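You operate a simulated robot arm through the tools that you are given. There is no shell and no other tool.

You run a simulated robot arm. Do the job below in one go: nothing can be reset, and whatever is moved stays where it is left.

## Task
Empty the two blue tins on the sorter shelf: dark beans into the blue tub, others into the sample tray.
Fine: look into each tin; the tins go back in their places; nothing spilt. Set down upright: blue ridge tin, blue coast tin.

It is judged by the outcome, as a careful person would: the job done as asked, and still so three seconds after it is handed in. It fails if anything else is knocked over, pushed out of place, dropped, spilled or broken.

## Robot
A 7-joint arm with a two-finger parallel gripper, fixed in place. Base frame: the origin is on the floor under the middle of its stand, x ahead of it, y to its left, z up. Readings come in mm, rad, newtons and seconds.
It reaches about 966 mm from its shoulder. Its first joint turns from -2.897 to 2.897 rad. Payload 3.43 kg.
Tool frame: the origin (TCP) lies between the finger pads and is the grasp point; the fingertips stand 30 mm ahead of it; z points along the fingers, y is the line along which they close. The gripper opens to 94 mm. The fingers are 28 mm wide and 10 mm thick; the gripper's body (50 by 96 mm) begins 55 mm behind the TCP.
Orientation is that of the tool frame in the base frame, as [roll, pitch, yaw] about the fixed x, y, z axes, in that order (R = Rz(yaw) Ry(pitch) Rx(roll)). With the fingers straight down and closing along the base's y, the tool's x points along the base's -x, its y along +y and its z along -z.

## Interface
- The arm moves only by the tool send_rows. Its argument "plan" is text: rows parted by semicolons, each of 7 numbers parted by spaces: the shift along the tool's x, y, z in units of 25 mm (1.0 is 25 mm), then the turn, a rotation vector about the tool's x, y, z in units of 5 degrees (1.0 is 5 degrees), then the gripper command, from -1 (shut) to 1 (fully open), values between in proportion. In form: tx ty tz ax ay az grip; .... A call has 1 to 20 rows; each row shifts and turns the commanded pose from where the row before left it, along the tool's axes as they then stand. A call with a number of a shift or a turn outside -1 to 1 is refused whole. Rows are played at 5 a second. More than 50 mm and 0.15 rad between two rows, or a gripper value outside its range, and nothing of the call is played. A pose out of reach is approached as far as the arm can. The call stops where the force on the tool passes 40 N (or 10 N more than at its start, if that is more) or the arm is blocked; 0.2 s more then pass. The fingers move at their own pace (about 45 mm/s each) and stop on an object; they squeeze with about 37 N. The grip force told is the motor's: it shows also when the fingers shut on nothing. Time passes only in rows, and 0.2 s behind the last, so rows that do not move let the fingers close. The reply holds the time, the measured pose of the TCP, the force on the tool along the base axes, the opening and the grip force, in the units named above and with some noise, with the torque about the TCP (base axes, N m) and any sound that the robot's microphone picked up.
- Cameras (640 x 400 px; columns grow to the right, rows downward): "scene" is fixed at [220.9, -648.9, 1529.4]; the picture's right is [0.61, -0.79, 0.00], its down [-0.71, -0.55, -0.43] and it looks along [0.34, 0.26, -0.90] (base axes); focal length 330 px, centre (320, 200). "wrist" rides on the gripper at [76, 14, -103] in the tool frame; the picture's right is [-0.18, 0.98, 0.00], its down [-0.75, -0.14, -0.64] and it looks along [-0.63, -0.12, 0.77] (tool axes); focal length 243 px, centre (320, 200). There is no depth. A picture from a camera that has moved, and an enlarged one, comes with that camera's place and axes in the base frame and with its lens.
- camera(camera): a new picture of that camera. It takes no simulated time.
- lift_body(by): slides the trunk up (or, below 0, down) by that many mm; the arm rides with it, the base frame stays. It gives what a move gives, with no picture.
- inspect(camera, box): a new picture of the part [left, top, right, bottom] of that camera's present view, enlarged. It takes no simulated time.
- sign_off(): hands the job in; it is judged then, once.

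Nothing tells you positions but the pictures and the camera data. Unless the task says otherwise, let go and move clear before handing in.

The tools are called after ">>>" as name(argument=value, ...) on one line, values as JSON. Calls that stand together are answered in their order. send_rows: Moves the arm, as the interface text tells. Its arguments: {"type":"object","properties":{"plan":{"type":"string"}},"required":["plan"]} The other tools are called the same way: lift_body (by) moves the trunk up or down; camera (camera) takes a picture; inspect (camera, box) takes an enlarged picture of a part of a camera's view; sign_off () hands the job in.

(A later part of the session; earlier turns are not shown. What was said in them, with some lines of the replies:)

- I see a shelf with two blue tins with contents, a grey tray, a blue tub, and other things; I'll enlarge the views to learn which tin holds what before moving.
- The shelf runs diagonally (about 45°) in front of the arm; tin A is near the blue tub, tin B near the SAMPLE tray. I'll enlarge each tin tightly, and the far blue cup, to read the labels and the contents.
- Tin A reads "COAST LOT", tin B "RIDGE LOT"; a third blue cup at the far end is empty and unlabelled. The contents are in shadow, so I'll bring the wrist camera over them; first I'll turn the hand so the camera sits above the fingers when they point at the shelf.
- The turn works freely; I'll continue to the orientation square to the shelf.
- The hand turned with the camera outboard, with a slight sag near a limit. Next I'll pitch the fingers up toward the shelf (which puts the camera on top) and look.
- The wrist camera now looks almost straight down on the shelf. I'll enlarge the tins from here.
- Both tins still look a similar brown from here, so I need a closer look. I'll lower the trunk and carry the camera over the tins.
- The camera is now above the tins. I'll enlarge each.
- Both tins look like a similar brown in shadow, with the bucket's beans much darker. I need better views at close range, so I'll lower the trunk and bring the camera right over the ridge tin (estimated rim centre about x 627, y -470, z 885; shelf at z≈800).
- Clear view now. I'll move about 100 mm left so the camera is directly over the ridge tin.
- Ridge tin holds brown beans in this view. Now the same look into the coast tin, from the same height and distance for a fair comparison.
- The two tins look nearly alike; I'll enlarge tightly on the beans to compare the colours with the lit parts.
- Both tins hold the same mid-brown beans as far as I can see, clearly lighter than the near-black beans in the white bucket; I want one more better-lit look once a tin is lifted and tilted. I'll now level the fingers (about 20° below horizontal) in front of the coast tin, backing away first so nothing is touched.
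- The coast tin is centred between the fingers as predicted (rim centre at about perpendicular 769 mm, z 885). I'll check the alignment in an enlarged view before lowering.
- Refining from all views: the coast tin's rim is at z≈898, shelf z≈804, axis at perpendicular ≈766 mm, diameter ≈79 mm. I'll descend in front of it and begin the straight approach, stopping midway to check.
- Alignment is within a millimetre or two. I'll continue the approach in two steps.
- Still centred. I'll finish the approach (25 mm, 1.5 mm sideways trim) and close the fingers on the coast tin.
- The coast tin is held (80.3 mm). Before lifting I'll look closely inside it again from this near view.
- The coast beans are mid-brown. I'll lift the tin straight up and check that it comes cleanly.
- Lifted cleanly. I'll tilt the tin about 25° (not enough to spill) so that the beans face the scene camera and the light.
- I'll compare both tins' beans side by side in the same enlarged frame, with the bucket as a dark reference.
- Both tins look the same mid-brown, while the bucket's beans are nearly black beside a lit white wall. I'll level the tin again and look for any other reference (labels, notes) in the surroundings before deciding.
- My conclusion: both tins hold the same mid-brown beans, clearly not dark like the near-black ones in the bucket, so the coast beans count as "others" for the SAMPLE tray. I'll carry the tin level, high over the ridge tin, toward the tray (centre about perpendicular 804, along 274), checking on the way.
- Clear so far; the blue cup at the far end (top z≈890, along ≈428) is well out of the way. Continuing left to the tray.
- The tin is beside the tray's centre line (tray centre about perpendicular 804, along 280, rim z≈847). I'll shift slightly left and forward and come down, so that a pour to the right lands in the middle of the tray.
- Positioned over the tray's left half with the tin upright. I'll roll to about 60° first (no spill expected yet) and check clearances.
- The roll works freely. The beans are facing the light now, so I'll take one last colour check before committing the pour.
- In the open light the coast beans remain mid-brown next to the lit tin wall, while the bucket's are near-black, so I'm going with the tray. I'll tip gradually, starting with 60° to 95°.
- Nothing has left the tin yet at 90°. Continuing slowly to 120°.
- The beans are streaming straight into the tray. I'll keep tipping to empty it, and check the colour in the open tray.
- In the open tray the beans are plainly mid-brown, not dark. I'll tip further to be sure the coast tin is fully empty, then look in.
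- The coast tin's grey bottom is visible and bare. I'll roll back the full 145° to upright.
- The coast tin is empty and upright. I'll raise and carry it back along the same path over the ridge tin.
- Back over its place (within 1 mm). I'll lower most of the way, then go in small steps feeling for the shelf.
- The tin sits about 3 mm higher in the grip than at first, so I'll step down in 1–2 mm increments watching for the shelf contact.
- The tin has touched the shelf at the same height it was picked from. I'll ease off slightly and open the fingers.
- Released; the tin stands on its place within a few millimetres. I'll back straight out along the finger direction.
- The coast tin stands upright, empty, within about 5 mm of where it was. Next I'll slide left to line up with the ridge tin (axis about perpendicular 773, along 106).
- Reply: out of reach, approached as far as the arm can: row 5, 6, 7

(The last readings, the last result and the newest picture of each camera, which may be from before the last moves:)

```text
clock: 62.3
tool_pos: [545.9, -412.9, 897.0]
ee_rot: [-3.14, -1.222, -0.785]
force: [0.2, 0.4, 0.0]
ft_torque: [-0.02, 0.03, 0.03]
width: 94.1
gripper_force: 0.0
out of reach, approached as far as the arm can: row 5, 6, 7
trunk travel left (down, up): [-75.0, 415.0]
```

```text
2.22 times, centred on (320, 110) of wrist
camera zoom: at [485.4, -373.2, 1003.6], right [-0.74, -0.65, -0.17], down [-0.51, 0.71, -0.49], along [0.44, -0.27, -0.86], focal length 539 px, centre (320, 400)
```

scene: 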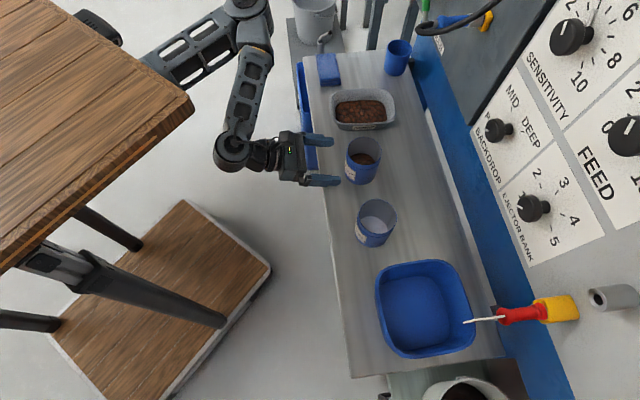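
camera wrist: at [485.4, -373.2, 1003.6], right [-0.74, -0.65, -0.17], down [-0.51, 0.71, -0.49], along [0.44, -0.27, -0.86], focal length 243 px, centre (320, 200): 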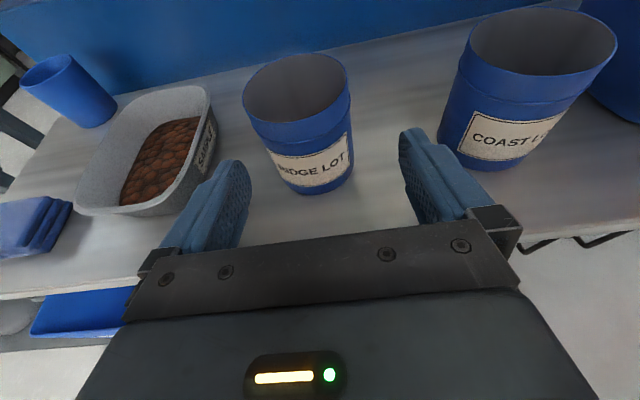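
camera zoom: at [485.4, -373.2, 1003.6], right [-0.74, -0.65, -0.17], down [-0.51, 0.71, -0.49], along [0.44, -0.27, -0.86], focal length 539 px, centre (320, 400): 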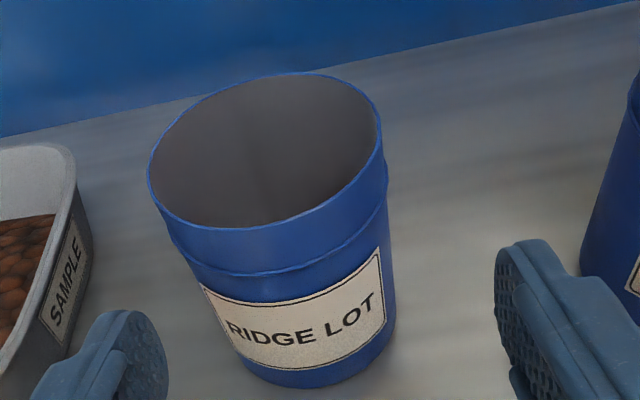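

The arm reached a limit close in at this spot (it stopped about 24 mm ahead and 12 mm right of the commanded pose). Moving forward should bring it back in range, so I'll advance a little and verify before going between the tin's sides.

>>> send_rows(plan="0 0 0.5 0 0 0 1;0 0 0.5 0 0 0 1;0 0 0.4 0 0 0 1;0 0 0 0 0 0 1;0 0 0 0 0 0 1")

>>> camera(camera="wrist")

>>> camera(camera="scene")

```text
clock: 63.5
tool_pos: [569.5, -437.2, 885.0]
ee_rot: [3.14, -1.222, -0.783]
force: [-0.7, -0.5, -0.2]
ft_torque: [0.0, 0.01, 0.04]
width: 93.7
gripper_force: 0.1
trunk travel left (down, up): [-75.0, 415.0]
```

```text
taken
camera wrist: at [508.5, -397.5, 992.1], right [-0.74, -0.65, -0.17], down [-0.51, 0.71, -0.49], along [0.44, -0.27, -0.86], focal length 243 px, centre (320, 200)
```

wrist: 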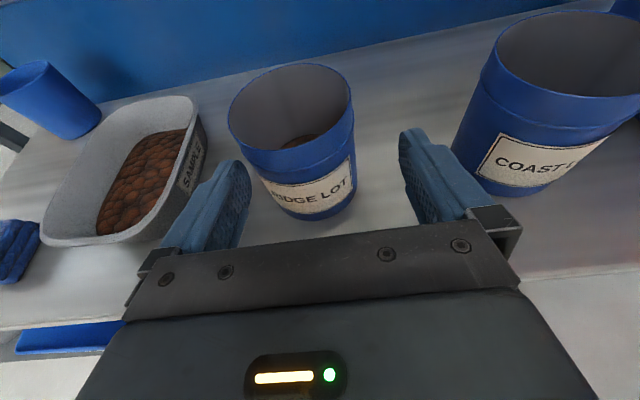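

```text
taken
```

scene: 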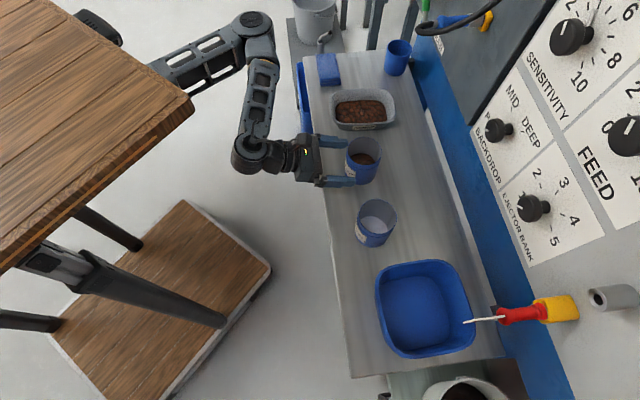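

The pose is real again: I'm at along 93.6, so the tin (along 106) is 12.5 mm to my left, as the picture confirms. I'll shift left to centre before going on.

>>> send_rows(plan="0 -0.25 0 0 0 0 1;0 -0.25 0 0 0 0 1;0 0 0 0 0 0 1")

>>> inspect(camera="wrist", box=[200, 40, 420, 240])

>>> inspect(camera="scene", box=[310, 120, 430, 200])

```text
clock: 64.3
tool_pos: [579.9, -428.5, 885.4]
ee_rot: [3.14, -1.221, -0.783]
force: [0.4, -0.1, 0.5]
ft_torque: [-0.01, 0.03, 0.01]
width: 93.9
gripper_force: 0.0
trunk travel left (down, up): [-75.0, 415.0]
```

```text
2.00 times, centred on (310, 140) of wrist
camera zoom: at [518.1, -388.7, 992.7], right [-0.74, -0.65, -0.17], down [-0.51, 0.71, -0.49], along [0.44, -0.27, -0.86], focal length 485 px, centre (340, 320)
```

zoom: 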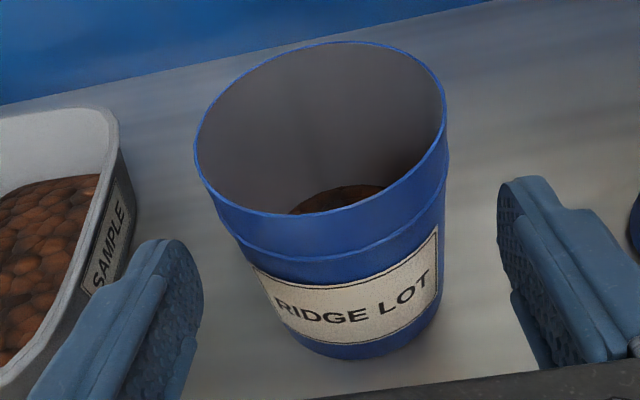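

```text
5.00 times, centred on (370, 160) of scene
camera zoom: at [220.9, -648.9, 1529.4], right [0.61, -0.79, 0.0], down [-0.71, -0.55, -0.43], along [0.34, 0.26, -0.9], focal length 1649 px, centre (70, 400)
```

zoom: 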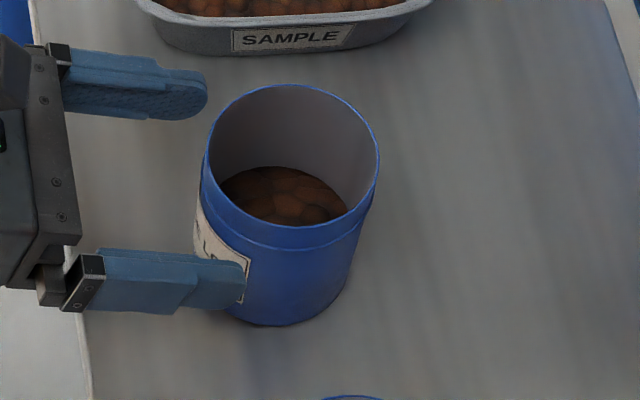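

Centred within a millimetre. I'll drop 9.5 mm to grip height and advance the last 50 mm.

>>> send_rows(plan="-0.357 0 0.13 0 0 0 1;0 0 0.7 0 0 0 1;0 0 0.7 0 0 0 1;0 0 0.6 0 0 0 1;0 0 0 0 0 0 1")

>>> camera(camera="wrist")

>>> inspect(camera="scene", box=[310, 120, 430, 200])

```text
clock: 65.5
tool_pos: [612.9, -462.4, 858.2]
ee_rot: [3.14, -1.222, -0.783]
force: [-0.4, -0.5, -0.4]
ft_torque: [-0.03, -0.02, -0.03]
width: 94.0
gripper_force: 0.1
trunk travel left (down, up): [-75.0, 415.0]
```

```text
taken
camera wrist: at [551.6, -422.2, 965.5], right [-0.74, -0.65, -0.17], down [-0.51, 0.71, -0.49], along [0.44, -0.27, -0.86], focal length 243 px, centre (320, 200)
```

wrist: 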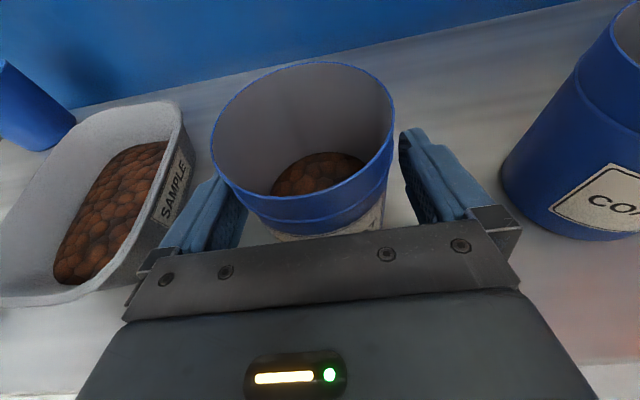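

```text
5.00 times, centred on (370, 160) of scene
camera zoom: at [220.9, -648.9, 1529.4], right [0.61, -0.79, 0.0], down [-0.71, -0.55, -0.43], along [0.34, 0.26, -0.9], focal length 1649 px, centre (70, 400)
```

zoom: 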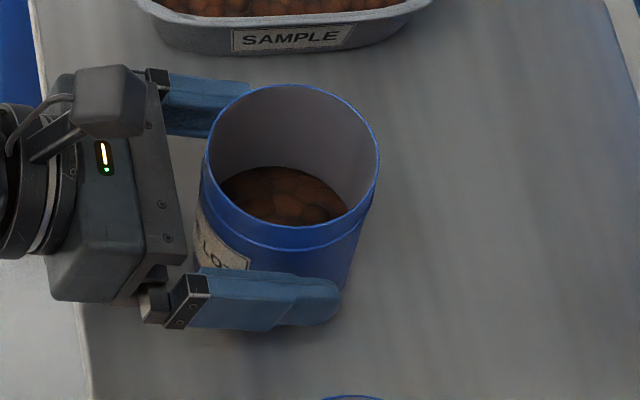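

Nearly centred; a 1.25 mm trim left, then I close on the ridge tin.

>>> send_rows(plan="0 -0.05 0.04 0 0 0 1;0 0 0 0 0 0 1;0 0 0 0 0 0 -1;0 0 0 0 0 0 -1;0 0 0 0 0 0 -1;0 0 0 0 0 0 -1")

>>> inspect(camera="wrist", box=[205, 55, 405, 245])

>>> inspect(camera="scene", box=[310, 120, 430, 200])

```text
clock: 66.9
tool_pos: [613.1, -461.4, 858.6]
ee_rot: [3.141, -1.222, -0.784]
force: [0.9, 0.6, 0.5]
ft_torque: [-0.02, -0.02, 0.05]
width: 79.2
gripper_force: 37.0
trunk travel left (down, up): [-75.0, 415.0]
```

```text
2.11 times, centred on (305, 150) of wrist
camera zoom: at [552.9, -422.0, 965.7], right [-0.74, -0.65, -0.17], down [-0.51, 0.71, -0.49], along [0.44, -0.27, -0.86], focal length 511 px, centre (352, 305)
```

zoom: 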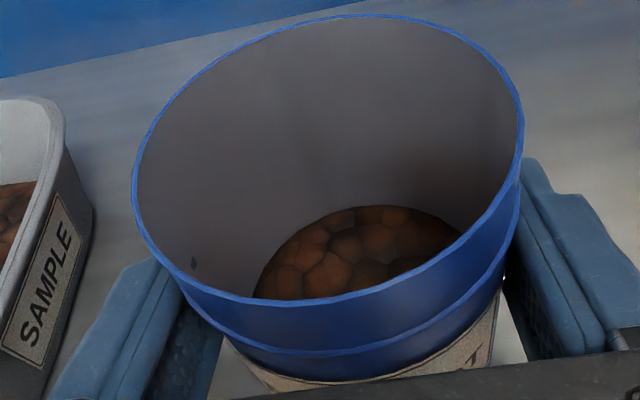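

```text
5.00 times, centred on (370, 160) of scene
camera zoom: at [220.9, -648.9, 1529.4], right [0.61, -0.79, 0.0], down [-0.71, -0.55, -0.43], along [0.34, 0.26, -0.9], focal length 1649 px, centre (70, 400)
```

zoom: 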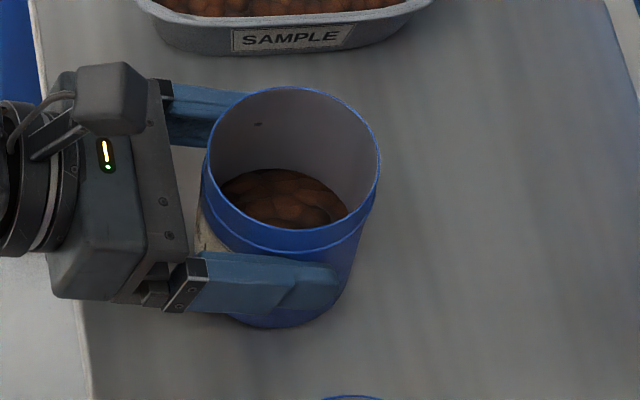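

Gripped with hardly any shift. I'll compare the ridge beans closely with the coast beans already in the tray.

>>> inspect(camera="wrist", box=[265, 145, 375, 205])

>>> camera(camera="wrist")

>>> inspect(camera="scene", box=[330, 90, 400, 180])

```text
5.82 times, centred on (320, 175) of wrist
camera zoom: at [552.9, -422.0, 965.7], right [-0.74, -0.65, -0.17], down [-0.51, 0.71, -0.49], along [0.44, -0.27, -0.86], focal length 1412 px, centre (320, 346)
```

zoom: 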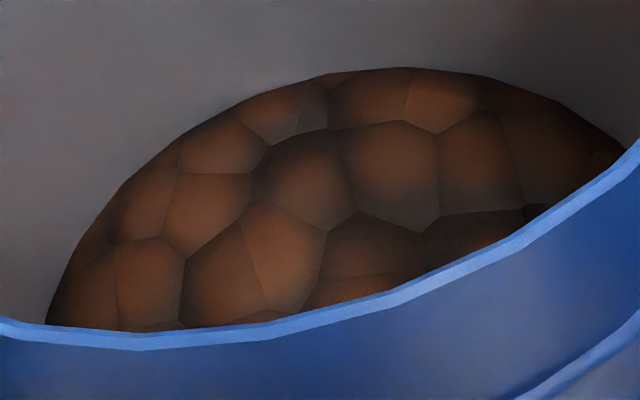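

```text
taken
camera wrist: at [552.9, -422.0, 965.7], right [-0.74, -0.65, -0.17], down [-0.51, 0.71, -0.49], along [0.44, -0.27, -0.86], focal length 243 px, centre (320, 200)
```

wrist: 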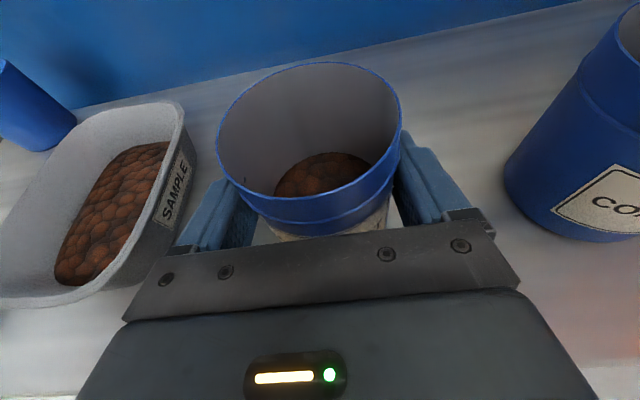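

```text
4.44 times, centred on (365, 135) of scene
camera zoom: at [220.9, -648.9, 1529.4], right [0.61, -0.79, 0.0], down [-0.71, -0.55, -0.43], along [0.34, 0.26, -0.9], focal length 1466 px, centre (120, 489)
```

zoom: 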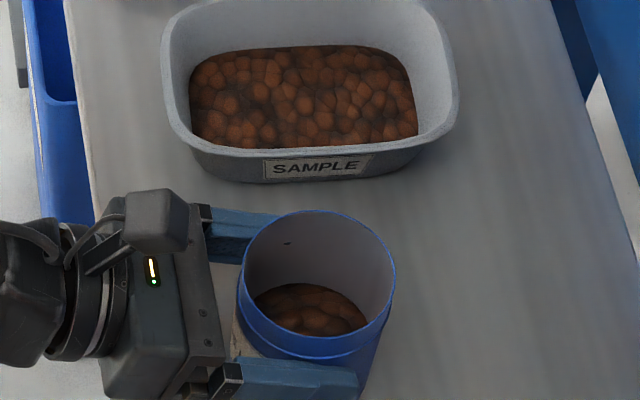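

The ridge beans are the same mid-brown as the coast beans now lying in the tray, so they too are "others". I'll lift the ridge tin and carry it to the tray.

>>> send_rows(plan="0.376 0 -0.137 0 0 0 -1;0.94 0 -0.342 0 0 0 -1;0.94 0 -0.342 0 0 0 -1;0.94 0 -0.342 0 0 0 -1;0.94 0 -0.342 0 0 0 -1;0.94 0 -0.342 0 0 0 -1;0 0 0 0 0 0 -1")

>>> camera(camera="scene")

```text
clock: 68.5
tool_pos: [612.6, -462.0, 995.0]
ee_rot: [-3.141, -1.222, -0.785]
force: [-0.3, 0.7, -1.6]
ft_torque: [0.01, 0.01, -0.02]
width: 79.4
gripper_force: 36.6
trunk travel left (down, up): [-75.0, 415.0]
```

```text
taken
```

scene: 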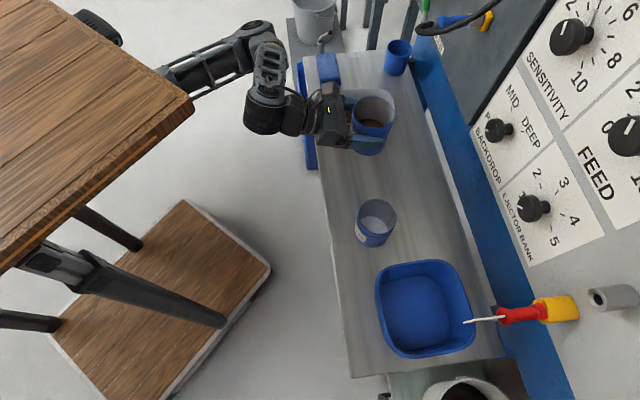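

Lifted cleanly. Moving left to above the tray, then down to the same pouring spot as before.

>>> send_rows(plan="0.061 -0.927 0.167 0 0 0 -1;0.061 -0.927 0.167 0 0 0 -1;0.061 -0.927 0.167 0 0 0 -1;0.061 -0.927 0.167 0 0 0 -1;0.061 -0.927 0.167 0 0 0 -1;0.061 -0.927 0.167 0 0 0 -1;0.061 -0.927 0.167 0 0 0 -1;0.061 -0.927 0.167 0 0 0 -1;0.061 -0.927 0.167 0 0 0 -1;-0.604 0 0.447 0 0 0 -1;-0.604 0 0.447 0 0 0 -1;-0.604 0 0.447 0 0 0 -1;0 0 0 0 0 0 -1")

>>> camera(camera="wrist")

>>> inspect(camera="scene", box=[280, 20, 440, 170])

```text
clock: 71.3
tool_pos: [799.4, -354.2, 939.0]
ee_rot: [3.139, -1.221, -0.786]
force: [-0.7, -0.1, -1.2]
ft_torque: [0.01, -0.01, 0.0]
width: 79.2
gripper_force: 37.1
trunk travel left (down, up): [-75.0, 415.0]
```

```text
taken
camera wrist: at [738.8, -314.6, 1045.5], right [-0.74, -0.65, -0.17], down [-0.51, 0.71, -0.49], along [0.44, -0.27, -0.86], focal length 243 px, centre (320, 200)
```

wrist: 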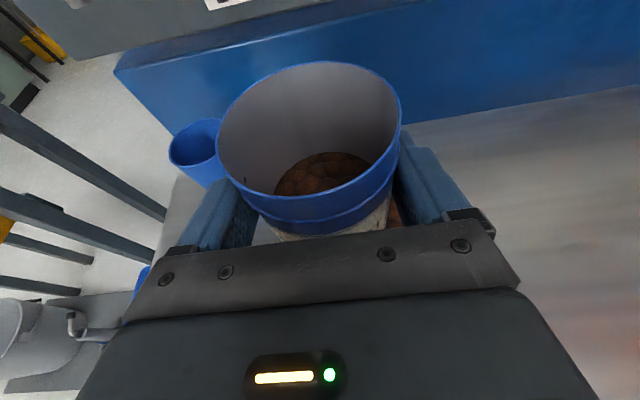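

```text
2.67 times, centred on (360, 95) of scene
camera zoom: at [220.9, -648.9, 1529.4], right [0.61, -0.79, 0.0], down [-0.71, -0.55, -0.43], along [0.34, 0.26, -0.9], focal length 880 px, centre (213, 480)
```

zoom: 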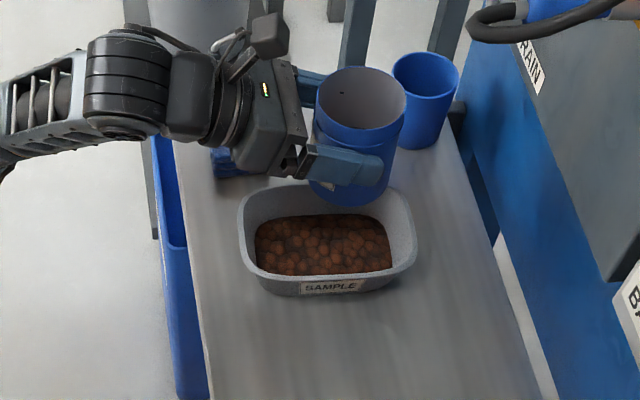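

Same pouring pose as before. Rolling to 90°, then slowly on.

>>> send_rows(plan="0 0 0 0 0 1 -1;0 0 0 0 0 1 -1;0 0 0 0 0 1 -1;0 0 0 0 0 1 -1;0 0 0 0 0 1 -1;0 0 0 0 0 1 -1;0 0 0 0 0 1 -1;0 0 0 0 0 1 -1;0 0 0 0 0 1 -1;0 0 0 0 0 1 -1;0 0 0 0 0 1 -1;0 0 0 0 0 1 -1;0 0 0 0 0 1 -1;0 0 0 0 0 1 -1;0 0 0 0 0 1 -1;0 0 0 0 0 1 -1;0 0 0 0 0 0.5 -1;0 0 0 0 0 0.5 -1;0 0 0 0 0 0 -1")

>>> inspect(camera="scene", box=[280, 20, 440, 170])

```text
clock: 75.3
tool_pos: [799.9, -353.7, 938.7]
ee_rot: [-1.922, -0.082, -2.327]
force: [0.1, -0.1, -1.1]
ft_torque: [0.05, 0.04, 0.02]
width: 79.1
gripper_force: 37.0
trunk travel left (down, up): [-75.0, 415.0]
```

```text
2.67 times, centred on (360, 95) of scene
camera zoom: at [220.9, -648.9, 1529.4], right [0.61, -0.79, 0.0], down [-0.71, -0.55, -0.43], along [0.34, 0.26, -0.9], focal length 880 px, centre (213, 480)
```

zoom: 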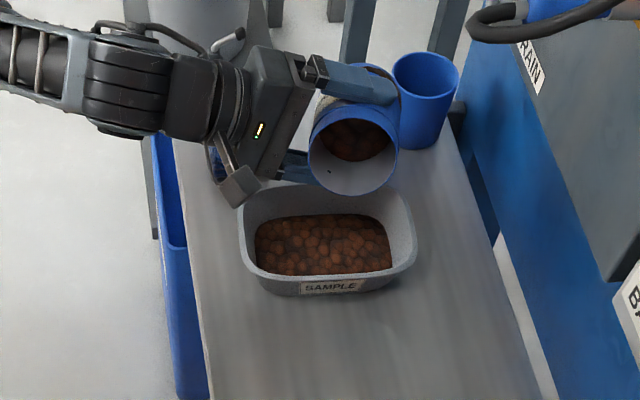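

At 85° with nothing spilt. Continuing slowly through the pour.

>>> send_rows(plan="0 0 0 0 0 0.5 -1;0 0 0 0 0 0.5 -1;0 0 0 0 0 0.5 -1;0 0 0 0 0 0.5 -1;0 0 0 0 0 0.5 -1;0 0 0 0 0 0.5 -1;0 0 0 0 0 0.5 -1;0 0 0 0 0 0.5 -1;0 0 0 0 0 0 -1;0 0 0 0 0 0 -1;0 0 0 0 0 0 -1")

>>> inspect(camera="scene", box=[280, 20, 440, 170])

>>> send_rows(plan="0 0 0 0 0 0.5 -1;0 0 0 0 0 0.5 -1;0 0 0 0 0 0.5 -1;0 0 0 0 0 0.5 -1;0 0 0 0 0 0 -1;0 0 0 0 0 0 -1;0 0 0 0 0 0 -1;0 0 0 0 0 0 -1")

>>> inspect(camera="scene", box=[280, 20, 440, 170])

```text
clock: 77.7
tool_pos: [800.8, -353.3, 939.9]
ee_rot: [-1.932, 0.248, -2.446]
force: [-0.6, 0.5, -1.1]
ft_torque: [0.01, 0.0, 0.01]
width: 79.2
gripper_force: 36.8
trunk travel left (down, up): [-75.0, 415.0]
```

```text
2.67 times, centred on (360, 95) of scene
camera zoom: at [220.9, -648.9, 1529.4], right [0.61, -0.79, 0.0], down [-0.71, -0.55, -0.43], along [0.34, 0.26, -0.9], focal length 880 px, centre (213, 480)
```

zoom: 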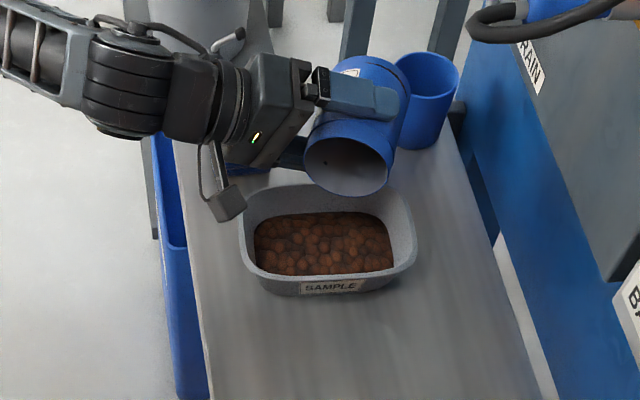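

```text
clock: 79.5
tool_pos: [800.6, -353.4, 938.7]
ee_rot: [-1.953, 0.408, -2.515]
force: [0.0, -0.3, 0.1]
ft_torque: [-0.02, 0.04, 0.0]
width: 78.9
gripper_force: 37.3
trunk travel left (down, up): [-75.0, 415.0]
```

```text
2.67 times, centred on (360, 95) of scene
camera zoom: at [220.9, -648.9, 1529.4], right [0.61, -0.79, 0.0], down [-0.71, -0.55, -0.43], along [0.34, 0.26, -0.9], focal length 880 px, centre (213, 480)
```

zoom: 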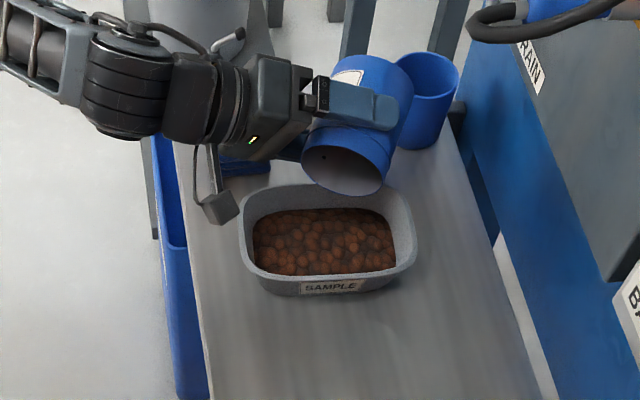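

The tray level has risen and nothing has missed it. I'll tip further to 145° to empty the ridge tin completely and check inside.

>>> send_rows(plan="0 0 0 0 0 1 -1;0 0 0 0 0 1 -1;0 0 0 0 0 1 -1;0 0 0 0 0 1 -1;0 0 0 0 0 1 -1;0 0 0 0 0 1 -1;0 0 0 0 0 0 -1;0 0 0 0 0 0 -1;0 0 0 0 0 0 -1;0 0 0 0 0 0 -1;0 0 0 0 0 0 -1")

>>> inspect(camera="wrist", box=[205, 55, 405, 245])

>>> inspect(camera="scene", box=[280, 20, 440, 170])

```text
clock: 81.9
tool_pos: [799.3, -354.3, 937.6]
ee_rot: [-2.138, 0.877, -2.811]
force: [-0.2, -0.2, -0.9]
ft_torque: [0.01, 0.01, 0.0]
width: 78.9
gripper_force: 37.5
trunk travel left (down, up): [-75.0, 415.0]
```

```text
2.11 times, centred on (305, 150) of wrist
camera zoom: at [691.0, -290.9, 908.1], right [0.54, 0.74, -0.39], down [-0.03, 0.48, 0.88], along [0.84, -0.46, 0.29], focal length 511 px, centre (352, 305)
```

zoom: 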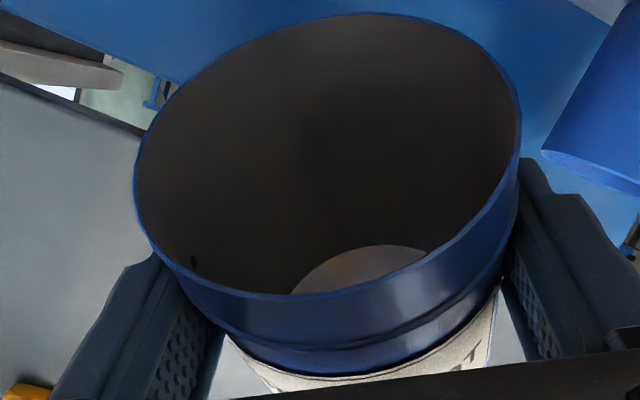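

```text
2.67 times, centred on (360, 95) of scene
camera zoom: at [220.9, -648.9, 1529.4], right [0.61, -0.79, 0.0], down [-0.71, -0.55, -0.43], along [0.34, 0.26, -0.9], focal length 880 px, centre (213, 480)
```

zoom: 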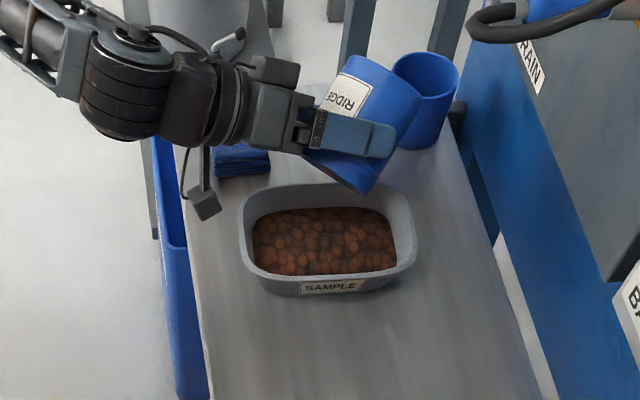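

The ridge tin's bottom is bare. Rolling back 145° to upright.

>>> send_rows(plan="0 0 0 0 0 -1 -1;0 0 0 0 0 -1 -1;0 0 0 0 0 -1 -1;0 0 0 0 0 -1 -1;0 0 0 0 0 -1 -1;0 0 0 0 0 -1 -1;0 0 0 0 0 -1 -1;0 0 0 0 0 -1 -1;0 0 0 0 0 -1 -1;0 0 0 0 0 -1 -1;0 0 0 0 0 -1 -1;0 0 0 0 0 -1 -1;0 0 0 0 0 -1 -1;0 0 0 0 0 -1 -1;0 0 0 0 0 -1 -1;0 0 0 0 0 -1 -1;0 0 0 0 0 -1 -1;0 0 0 0 0 -1 -1;0 0 0 0 0 -1 -1;0 0 0 0 0 -1 -1")

>>> send_rows(plan="0 0 0 0 0 -1 -1;0 0 0 0 0 -1 -1;0 0 0 0 0 -1 -1;0 0 0 0 0 -1 -1;0 0 0 0 0 -1 -1;0 0 0 0 0 -1 -1;0 0 0 0 0 -1 -1;0 0 0 0 0 -1 -1;0 0 0 0 0 -1 -1;0 0 0 0 0 0 -1;0 0 0 0 0 0 -1")

>>> inspect(camera="wrist", box=[205, 55, 405, 245])

>>> inspect(camera="scene", box=[280, 20, 440, 170])

```text
clock: 86.1
tool_pos: [799.1, -354.0, 939.5]
ee_rot: [-2.046, -0.727, -2.026]
force: [0.1, -0.3, 0.2]
ft_torque: [-0.02, 0.02, 0.01]
width: 78.7
gripper_force: 37.5
trunk travel left (down, up): [-75.0, 415.0]
```

```text
clock: 88.5
tool_pos: [800.7, -354.5, 938.8]
ee_rot: [3.139, -1.221, -0.781]
force: [0.3, 1.0, 0.0]
ft_torque: [0.03, 0.03, 0.05]
width: 78.8
gripper_force: 37.2
trunk travel left (down, up): [-75.0, 415.0]
```

```text
2.11 times, centred on (305, 150) of wrist
camera zoom: at [739.8, -314.8, 1045.9], right [-0.74, -0.65, -0.17], down [-0.51, 0.71, -0.49], along [0.44, -0.27, -0.86], focal length 511 px, centre (352, 305)
```

zoom: 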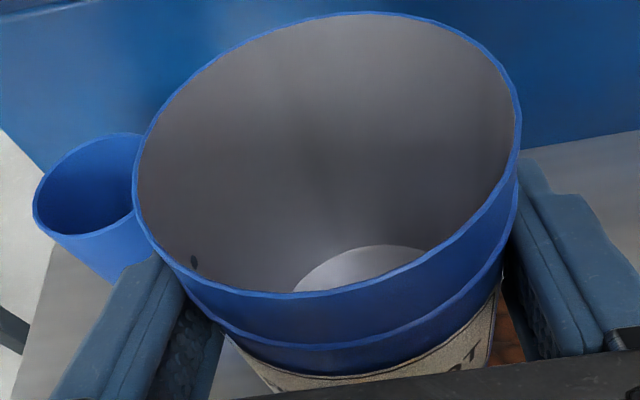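

```text
2.67 times, centred on (360, 95) of scene
camera zoom: at [220.9, -648.9, 1529.4], right [0.61, -0.79, 0.0], down [-0.71, -0.55, -0.43], along [0.34, 0.26, -0.9], focal length 880 px, centre (213, 480)
```

zoom: 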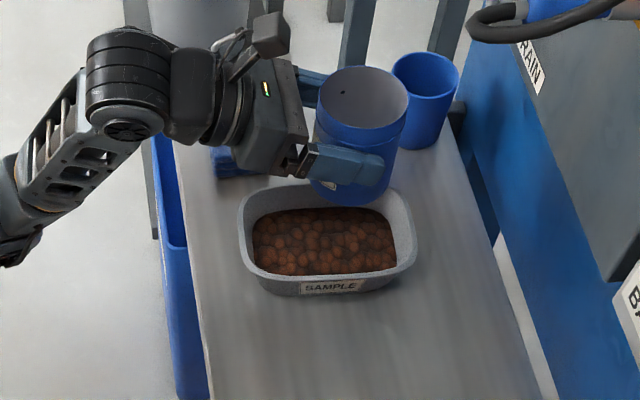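

Empty and upright. Carrying it back along the reverse path to above its place.

>>> send_rows(plan="0.604 0 -0.447 0 0 0 -1;0.604 0 -0.447 0 0 0 -1;0.604 0 -0.447 0 0 0 -1;-0.061 0.927 -0.167 0 0 0 -1;-0.061 0.927 -0.167 0 0 0 -1;-0.061 0.927 -0.167 0 0 0 -1;-0.061 0.927 -0.167 0 0 0 -1;-0.061 0.927 -0.167 0 0 0 -1;-0.061 0.927 -0.167 0 0 0 -1;-0.061 0.927 -0.167 0 0 0 -1;-0.061 0.927 -0.167 0 0 0 -1;-0.061 0.927 -0.167 0 0 0 -1;0 0 0 0 0 0 -1;0 0 0 0 0 0 -1")

>>> camera(camera="wrist")

>>> camera(camera="scene")

```text
clock: 91.5
tool_pos: [611.5, -462.4, 994.0]
ee_rot: [-3.14, -1.222, -0.784]
force: [-0.7, 0.1, -1.1]
ft_torque: [-0.01, 0.02, 0.0]
width: 78.7
gripper_force: 37.3
trunk travel left (down, up): [-75.0, 415.0]
```

```text
taken
camera wrist: at [551.8, -422.9, 1101.1], right [-0.74, -0.65, -0.17], down [-0.51, 0.71, -0.49], along [0.44, -0.27, -0.86], focal length 243 px, centre (320, 200)
```

wrist: 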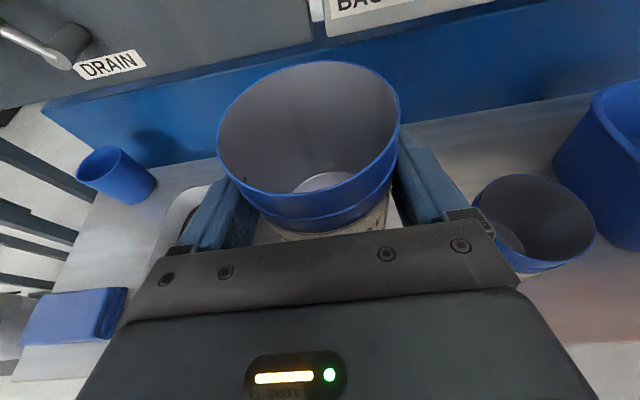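

```text
taken
```

scene: 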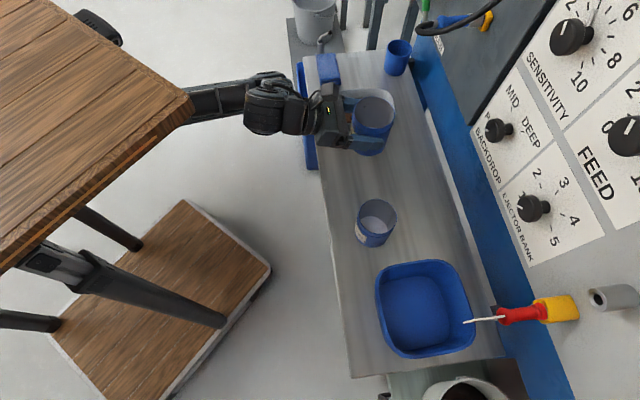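

Above its place within about 1 mm. Lowering most of the way with a small trim left, then feeling for the shelf.

>>> send_rows(plan="-0.94 -0.04 0.342 0 0 0 -1;-0.94 0 0.342 0 0 0 -1;-0.94 0 0.342 0 0 0 -1;-0.94 0 0.342 0 0 0 -1;-0.75 0 0.274 0 0 0 -1;-0.38 0 0.137 0 0 0 -1;0 0 0 0 0 0 -1;0 0 0 0 0 0 -1")

>>> inspect(camera="scene", box=[310, 120, 430, 200])

>>> camera(camera="scene")

```text
clock: 93.3
tool_pos: [613.8, -460.8, 862.2]
ee_rot: [3.14, -1.223, -0.783]
force: [0.4, 0.4, -0.9]
ft_torque: [0.0, 0.02, 0.0]
width: 78.7
gripper_force: 37.3
trunk travel left (down, up): [-75.0, 415.0]
```

```text
5.00 times, centred on (370, 160) of scene
camera zoom: at [220.9, -648.9, 1529.4], right [0.61, -0.79, 0.0], down [-0.71, -0.55, -0.43], along [0.34, 0.26, -0.9], focal length 1649 px, centre (70, 400)
```

zoom: 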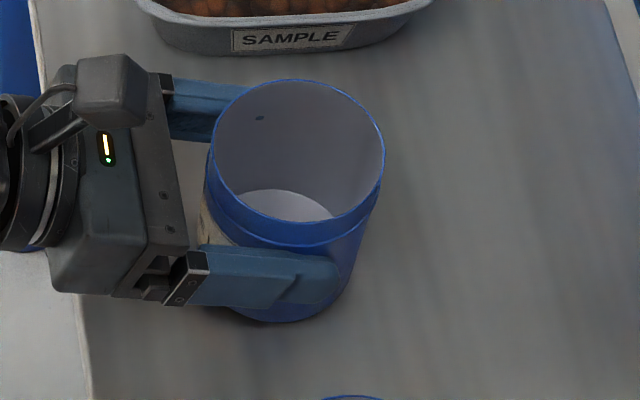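

```text
taken
```

scene: 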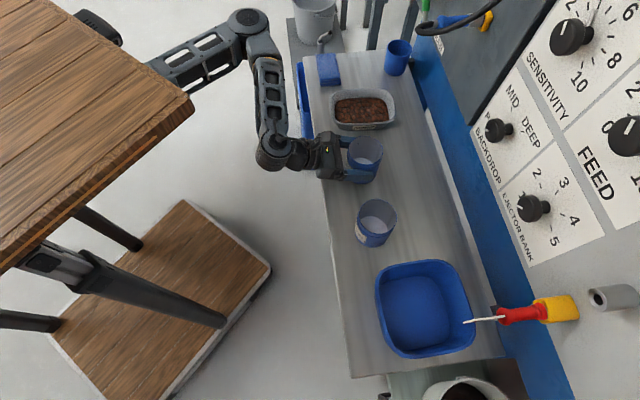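

The tin is about 2 mm farther out than originally; I'll trim that back while stepping down.

>>> send_rows(plan="-0.102 0 -0.048 0 0 0 -1;-0.0376 0 0.0137 0 0 0 -1;0 0 0 0 0 0 -1")

>>> send_rows(plan="-0.0376 0 0.0137 0 0 0 -1;0 0 0 0 0 0 -1")

```text
clock: 94.1
tool_pos: [612.1, -459.0, 860.0]
ee_rot: [-3.141, -1.224, -0.784]
force: [-0.2, -0.7, -0.2]
ft_torque: [-0.01, 0.03, 0.0]
width: 78.6
gripper_force: 37.0
trunk travel left (down, up): [-75.0, 415.0]
```

```text
clock: 94.7
tool_pos: [611.9, -459.5, 859.9]
ee_rot: [3.139, -1.221, -0.785]
force: [-0.5, 0.4, -0.9]
ft_torque: [0.03, 0.01, 0.0]
width: 78.7
gripper_force: 36.2
trunk travel left (down, up): [-75.0, 415.0]
```

>>> send_rows(plan="-0.0376 0 0.0137 0 0 0 -1;0 0 0 0 0 0 -1")

>>> send_rows(plan="-0.0376 0 0.0137 0 0 0 -1;0 0 0 0 0 0 -1")

```text
clock: 95.3
tool_pos: [611.0, -459.5, 859.2]
ee_rot: [3.138, -1.221, -0.783]
force: [-1.2, -0.2, 3.2]
ft_torque: [-0.1, -0.1, -0.01]
width: 79.0
gripper_force: 36.5
trunk travel left (down, up): [-75.0, 415.0]
```

```text
clock: 95.9
tool_pos: [612.8, -459.8, 858.0]
ee_rot: [3.138, -1.224, -0.784]
force: [-2.3, 1.6, 13.3]
ft_torque: [-0.19, -0.24, -0.03]
width: 78.8
gripper_force: 36.9
trunk travel left (down, up): [-75.0, 415.0]
```

The tin is on the shelf (about 13 N contact). I'll ease off half a millimetre and open.

>>> send_rows(plan="0.02 0 -0.007 0 0 0 -1;0 0 0 0 0 0 0.6;0 0 0 0 0 0 1;0 0 0 0 0 0 1;0 0 0 0 0 0 1")

>>> camera(camera="wrist")

>>> inspect(camera="scene", box=[310, 120, 430, 200])

```text
clock: 97.1
tool_pos: [613.0, -459.8, 858.0]
ee_rot: [3.141, -1.223, -0.783]
force: [0.6, 0.6, 0.7]
ft_torque: [-0.01, 0.0, -0.02]
width: 94.0
gripper_force: 0.0
trunk travel left (down, up): [-75.0, 415.0]
```

```text
taken
camera wrist: at [551.9, -420.1, 965.0], right [-0.74, -0.65, -0.17], down [-0.51, 0.71, -0.49], along [0.44, -0.27, -0.86], focal length 243 px, centre (320, 200)
```

wrist: 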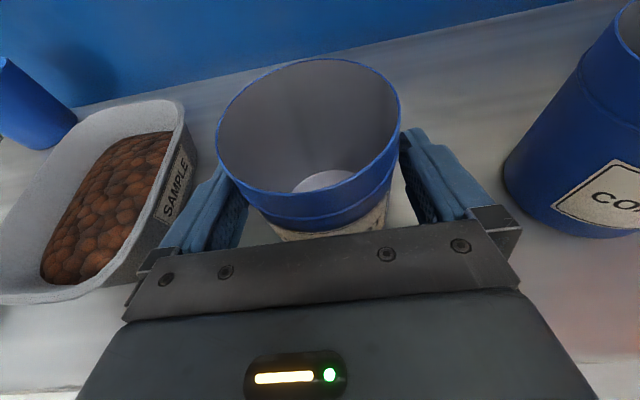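

```text
5.00 times, centred on (370, 160) of scene
camera zoom: at [220.9, -648.9, 1529.4], right [0.61, -0.79, 0.0], down [-0.71, -0.55, -0.43], along [0.34, 0.26, -0.9], focal length 1649 px, centre (70, 400)
```

zoom: 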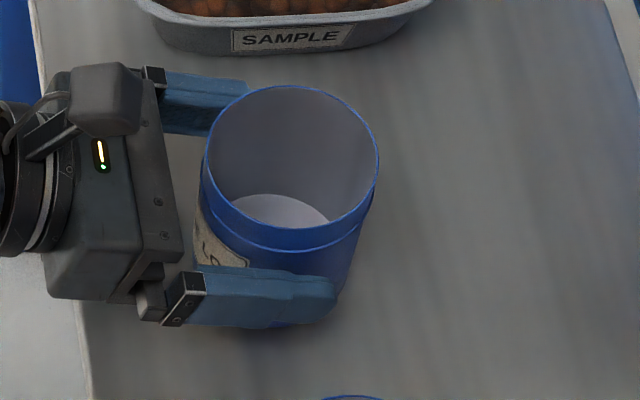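

The ridge tin matches its original outline in the camera to about a millimetre. I'll rise straight up (a path known to be in reach), fingers clear on both sides, then back away.

>>> send_rows(plan="0.376 0 -0.137 0 0 0 1;0.6 0 -0.218 0 0 0 1;0.8 0 -0.291 0 0 0 1;0.94 0 -0.342 0 0 0 1;0.94 0 -0.342 0 0 0 1;0.94 0 -0.342 0 0 0 1;0.94 0 -0.342 0 0 0 1;0 0 0 0 0 0 1")

>>> camera(camera="wrist")

>>> camera(camera="scene")

```text
clock: 98.9
tool_pos: [612.3, -458.1, 1006.0]
ee_rot: [3.14, -1.222, -0.785]
force: [0.1, -0.7, 0.5]
ft_torque: [-0.03, -0.02, 0.01]
width: 93.9
gripper_force: 0.0
trunk travel left (down, up): [-75.0, 415.0]
```

```text
taken
camera wrist: at [551.7, -418.8, 1114.4], right [-0.74, -0.65, -0.17], down [-0.51, 0.71, -0.49], along [0.44, -0.27, -0.86], focal length 243 px, centre (320, 200)
```

wrist: 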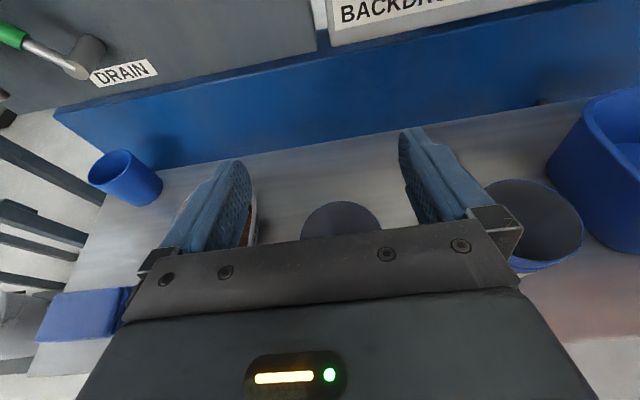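

```text
taken
```

scene: 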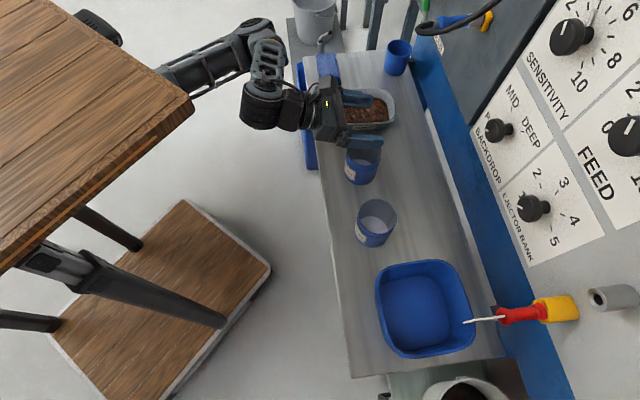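

Clear of everything. I'll raise the trunk for distance and make a final check of tins, tray and shelf.

>>> lift_body(by=200)

>>> camera(camera="wrist")

>>> camera(camera="scene")

>>> inspect(camera="scene", box=[300, 70, 460, 260])

```text
clock: 101.1
tool_pos: [612.0, -458.3, 1206.9]
ee_rot: [3.139, -1.222, -0.782]
force: [-0.1, 0.2, 0.1]
ft_torque: [0.01, -0.01, 0.01]
width: 94.1
gripper_force: 0.1
trunk travel left (down, up): [-275.0, 215.0]
```

```text
taken
camera wrist: at [551.6, -418.8, 1314.1], right [-0.74, -0.65, -0.17], down [-0.51, 0.71, -0.49], along [0.44, -0.27, -0.86], focal length 243 px, centre (320, 200)
```

wrist: 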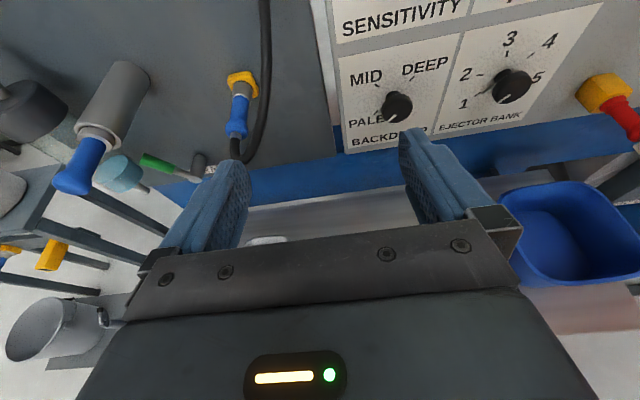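

```text
taken
```

scene: 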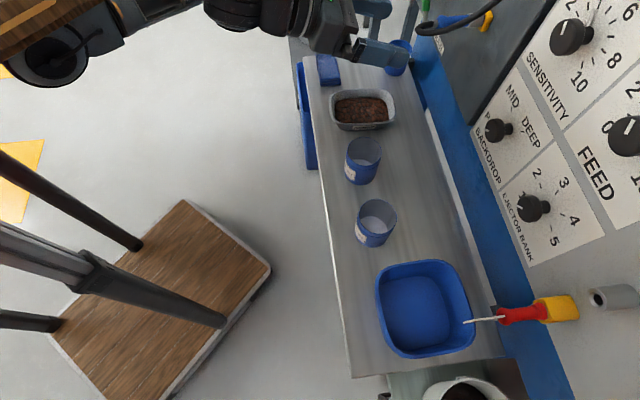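

```text
2.11 times, centred on (380, 165) of scene
camera zoom: at [220.9, -648.9, 1529.4], right [0.61, -0.79, 0.0], down [-0.71, -0.55, -0.43], along [0.34, 0.26, -0.9], focal length 694 px, centre (194, 274)
```

zoom: 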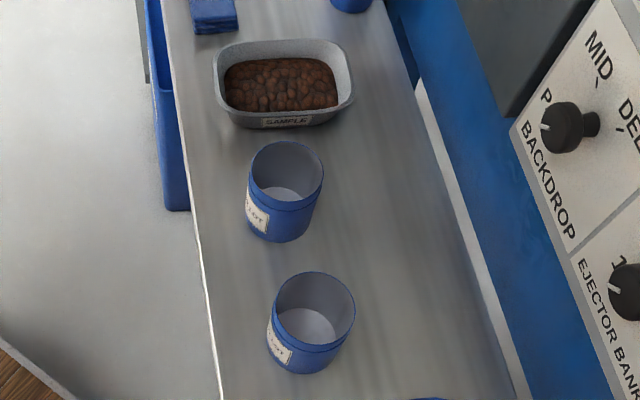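

Both tins stand upright and empty in their places, the tray holds all the beans and nothing lies on the shelf. One last close look before handing in.

>>> inspect(camera="scene", box=[320, 80, 410, 190])

>>> inspect(camera="scene", box=[340, 190, 480, 370])

```text
3.64 times, centred on (365, 135) of scene
camera zoom: at [220.9, -648.9, 1529.4], right [0.61, -0.79, 0.0], down [-0.71, -0.55, -0.43], along [0.34, 0.26, -0.9], focal length 1200 px, centre (156, 436)
```

zoom: 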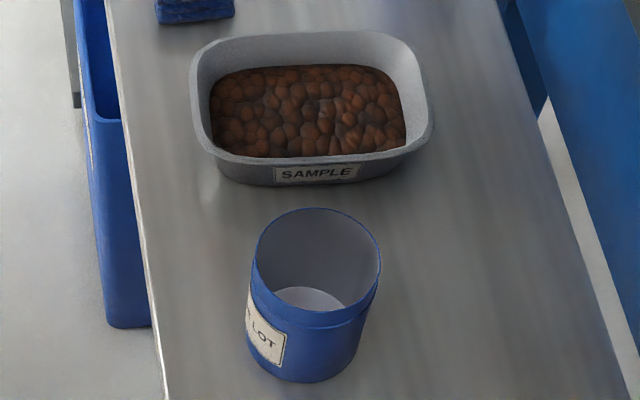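

```text
2.22 times, centred on (410, 280) of scene
camera zoom: at [220.9, -648.9, 1529.4], right [0.61, -0.79, 0.0], down [-0.71, -0.55, -0.43], along [0.34, 0.26, -0.9], focal length 733 px, centre (120, 22)
```

zoom: 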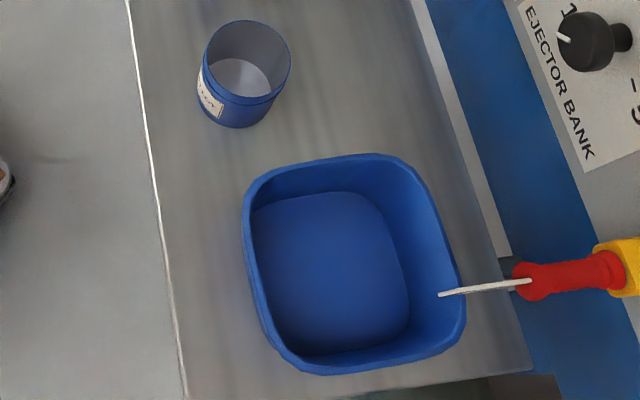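

Everything is in order: both tins are empty and upright in their places, the mid-brown (not dark) beans from both are in the SAMPLE tray, the blue tub is rightly empty, nothing is spilt, and the arm is clear. I'm handing the job in.

>>> sign_off()

```text
The job is handed in.
```

I emptied both tins into the sample tray and set them back upright. The blue tub is empty because I found no dark beans in either tin.

- **Colour judgement:** I looked into each tin. Both held the same mid-brown beans, clearly lighter than the near-black ones in the white bucket, so I counted them as "others". Nothing in the scene defines "dark", so the bucket was my only reference.
- **Tin positions:** The ridge tin is back within about 1 mm of where it stood. The coast tin is about 5 mm off, because it shifted slightly when the fingers closed on it.
- **Spills:** None showed on the shelf, and I saw nothing else out of place. The gripper was open and well above everything when I handed the job in.
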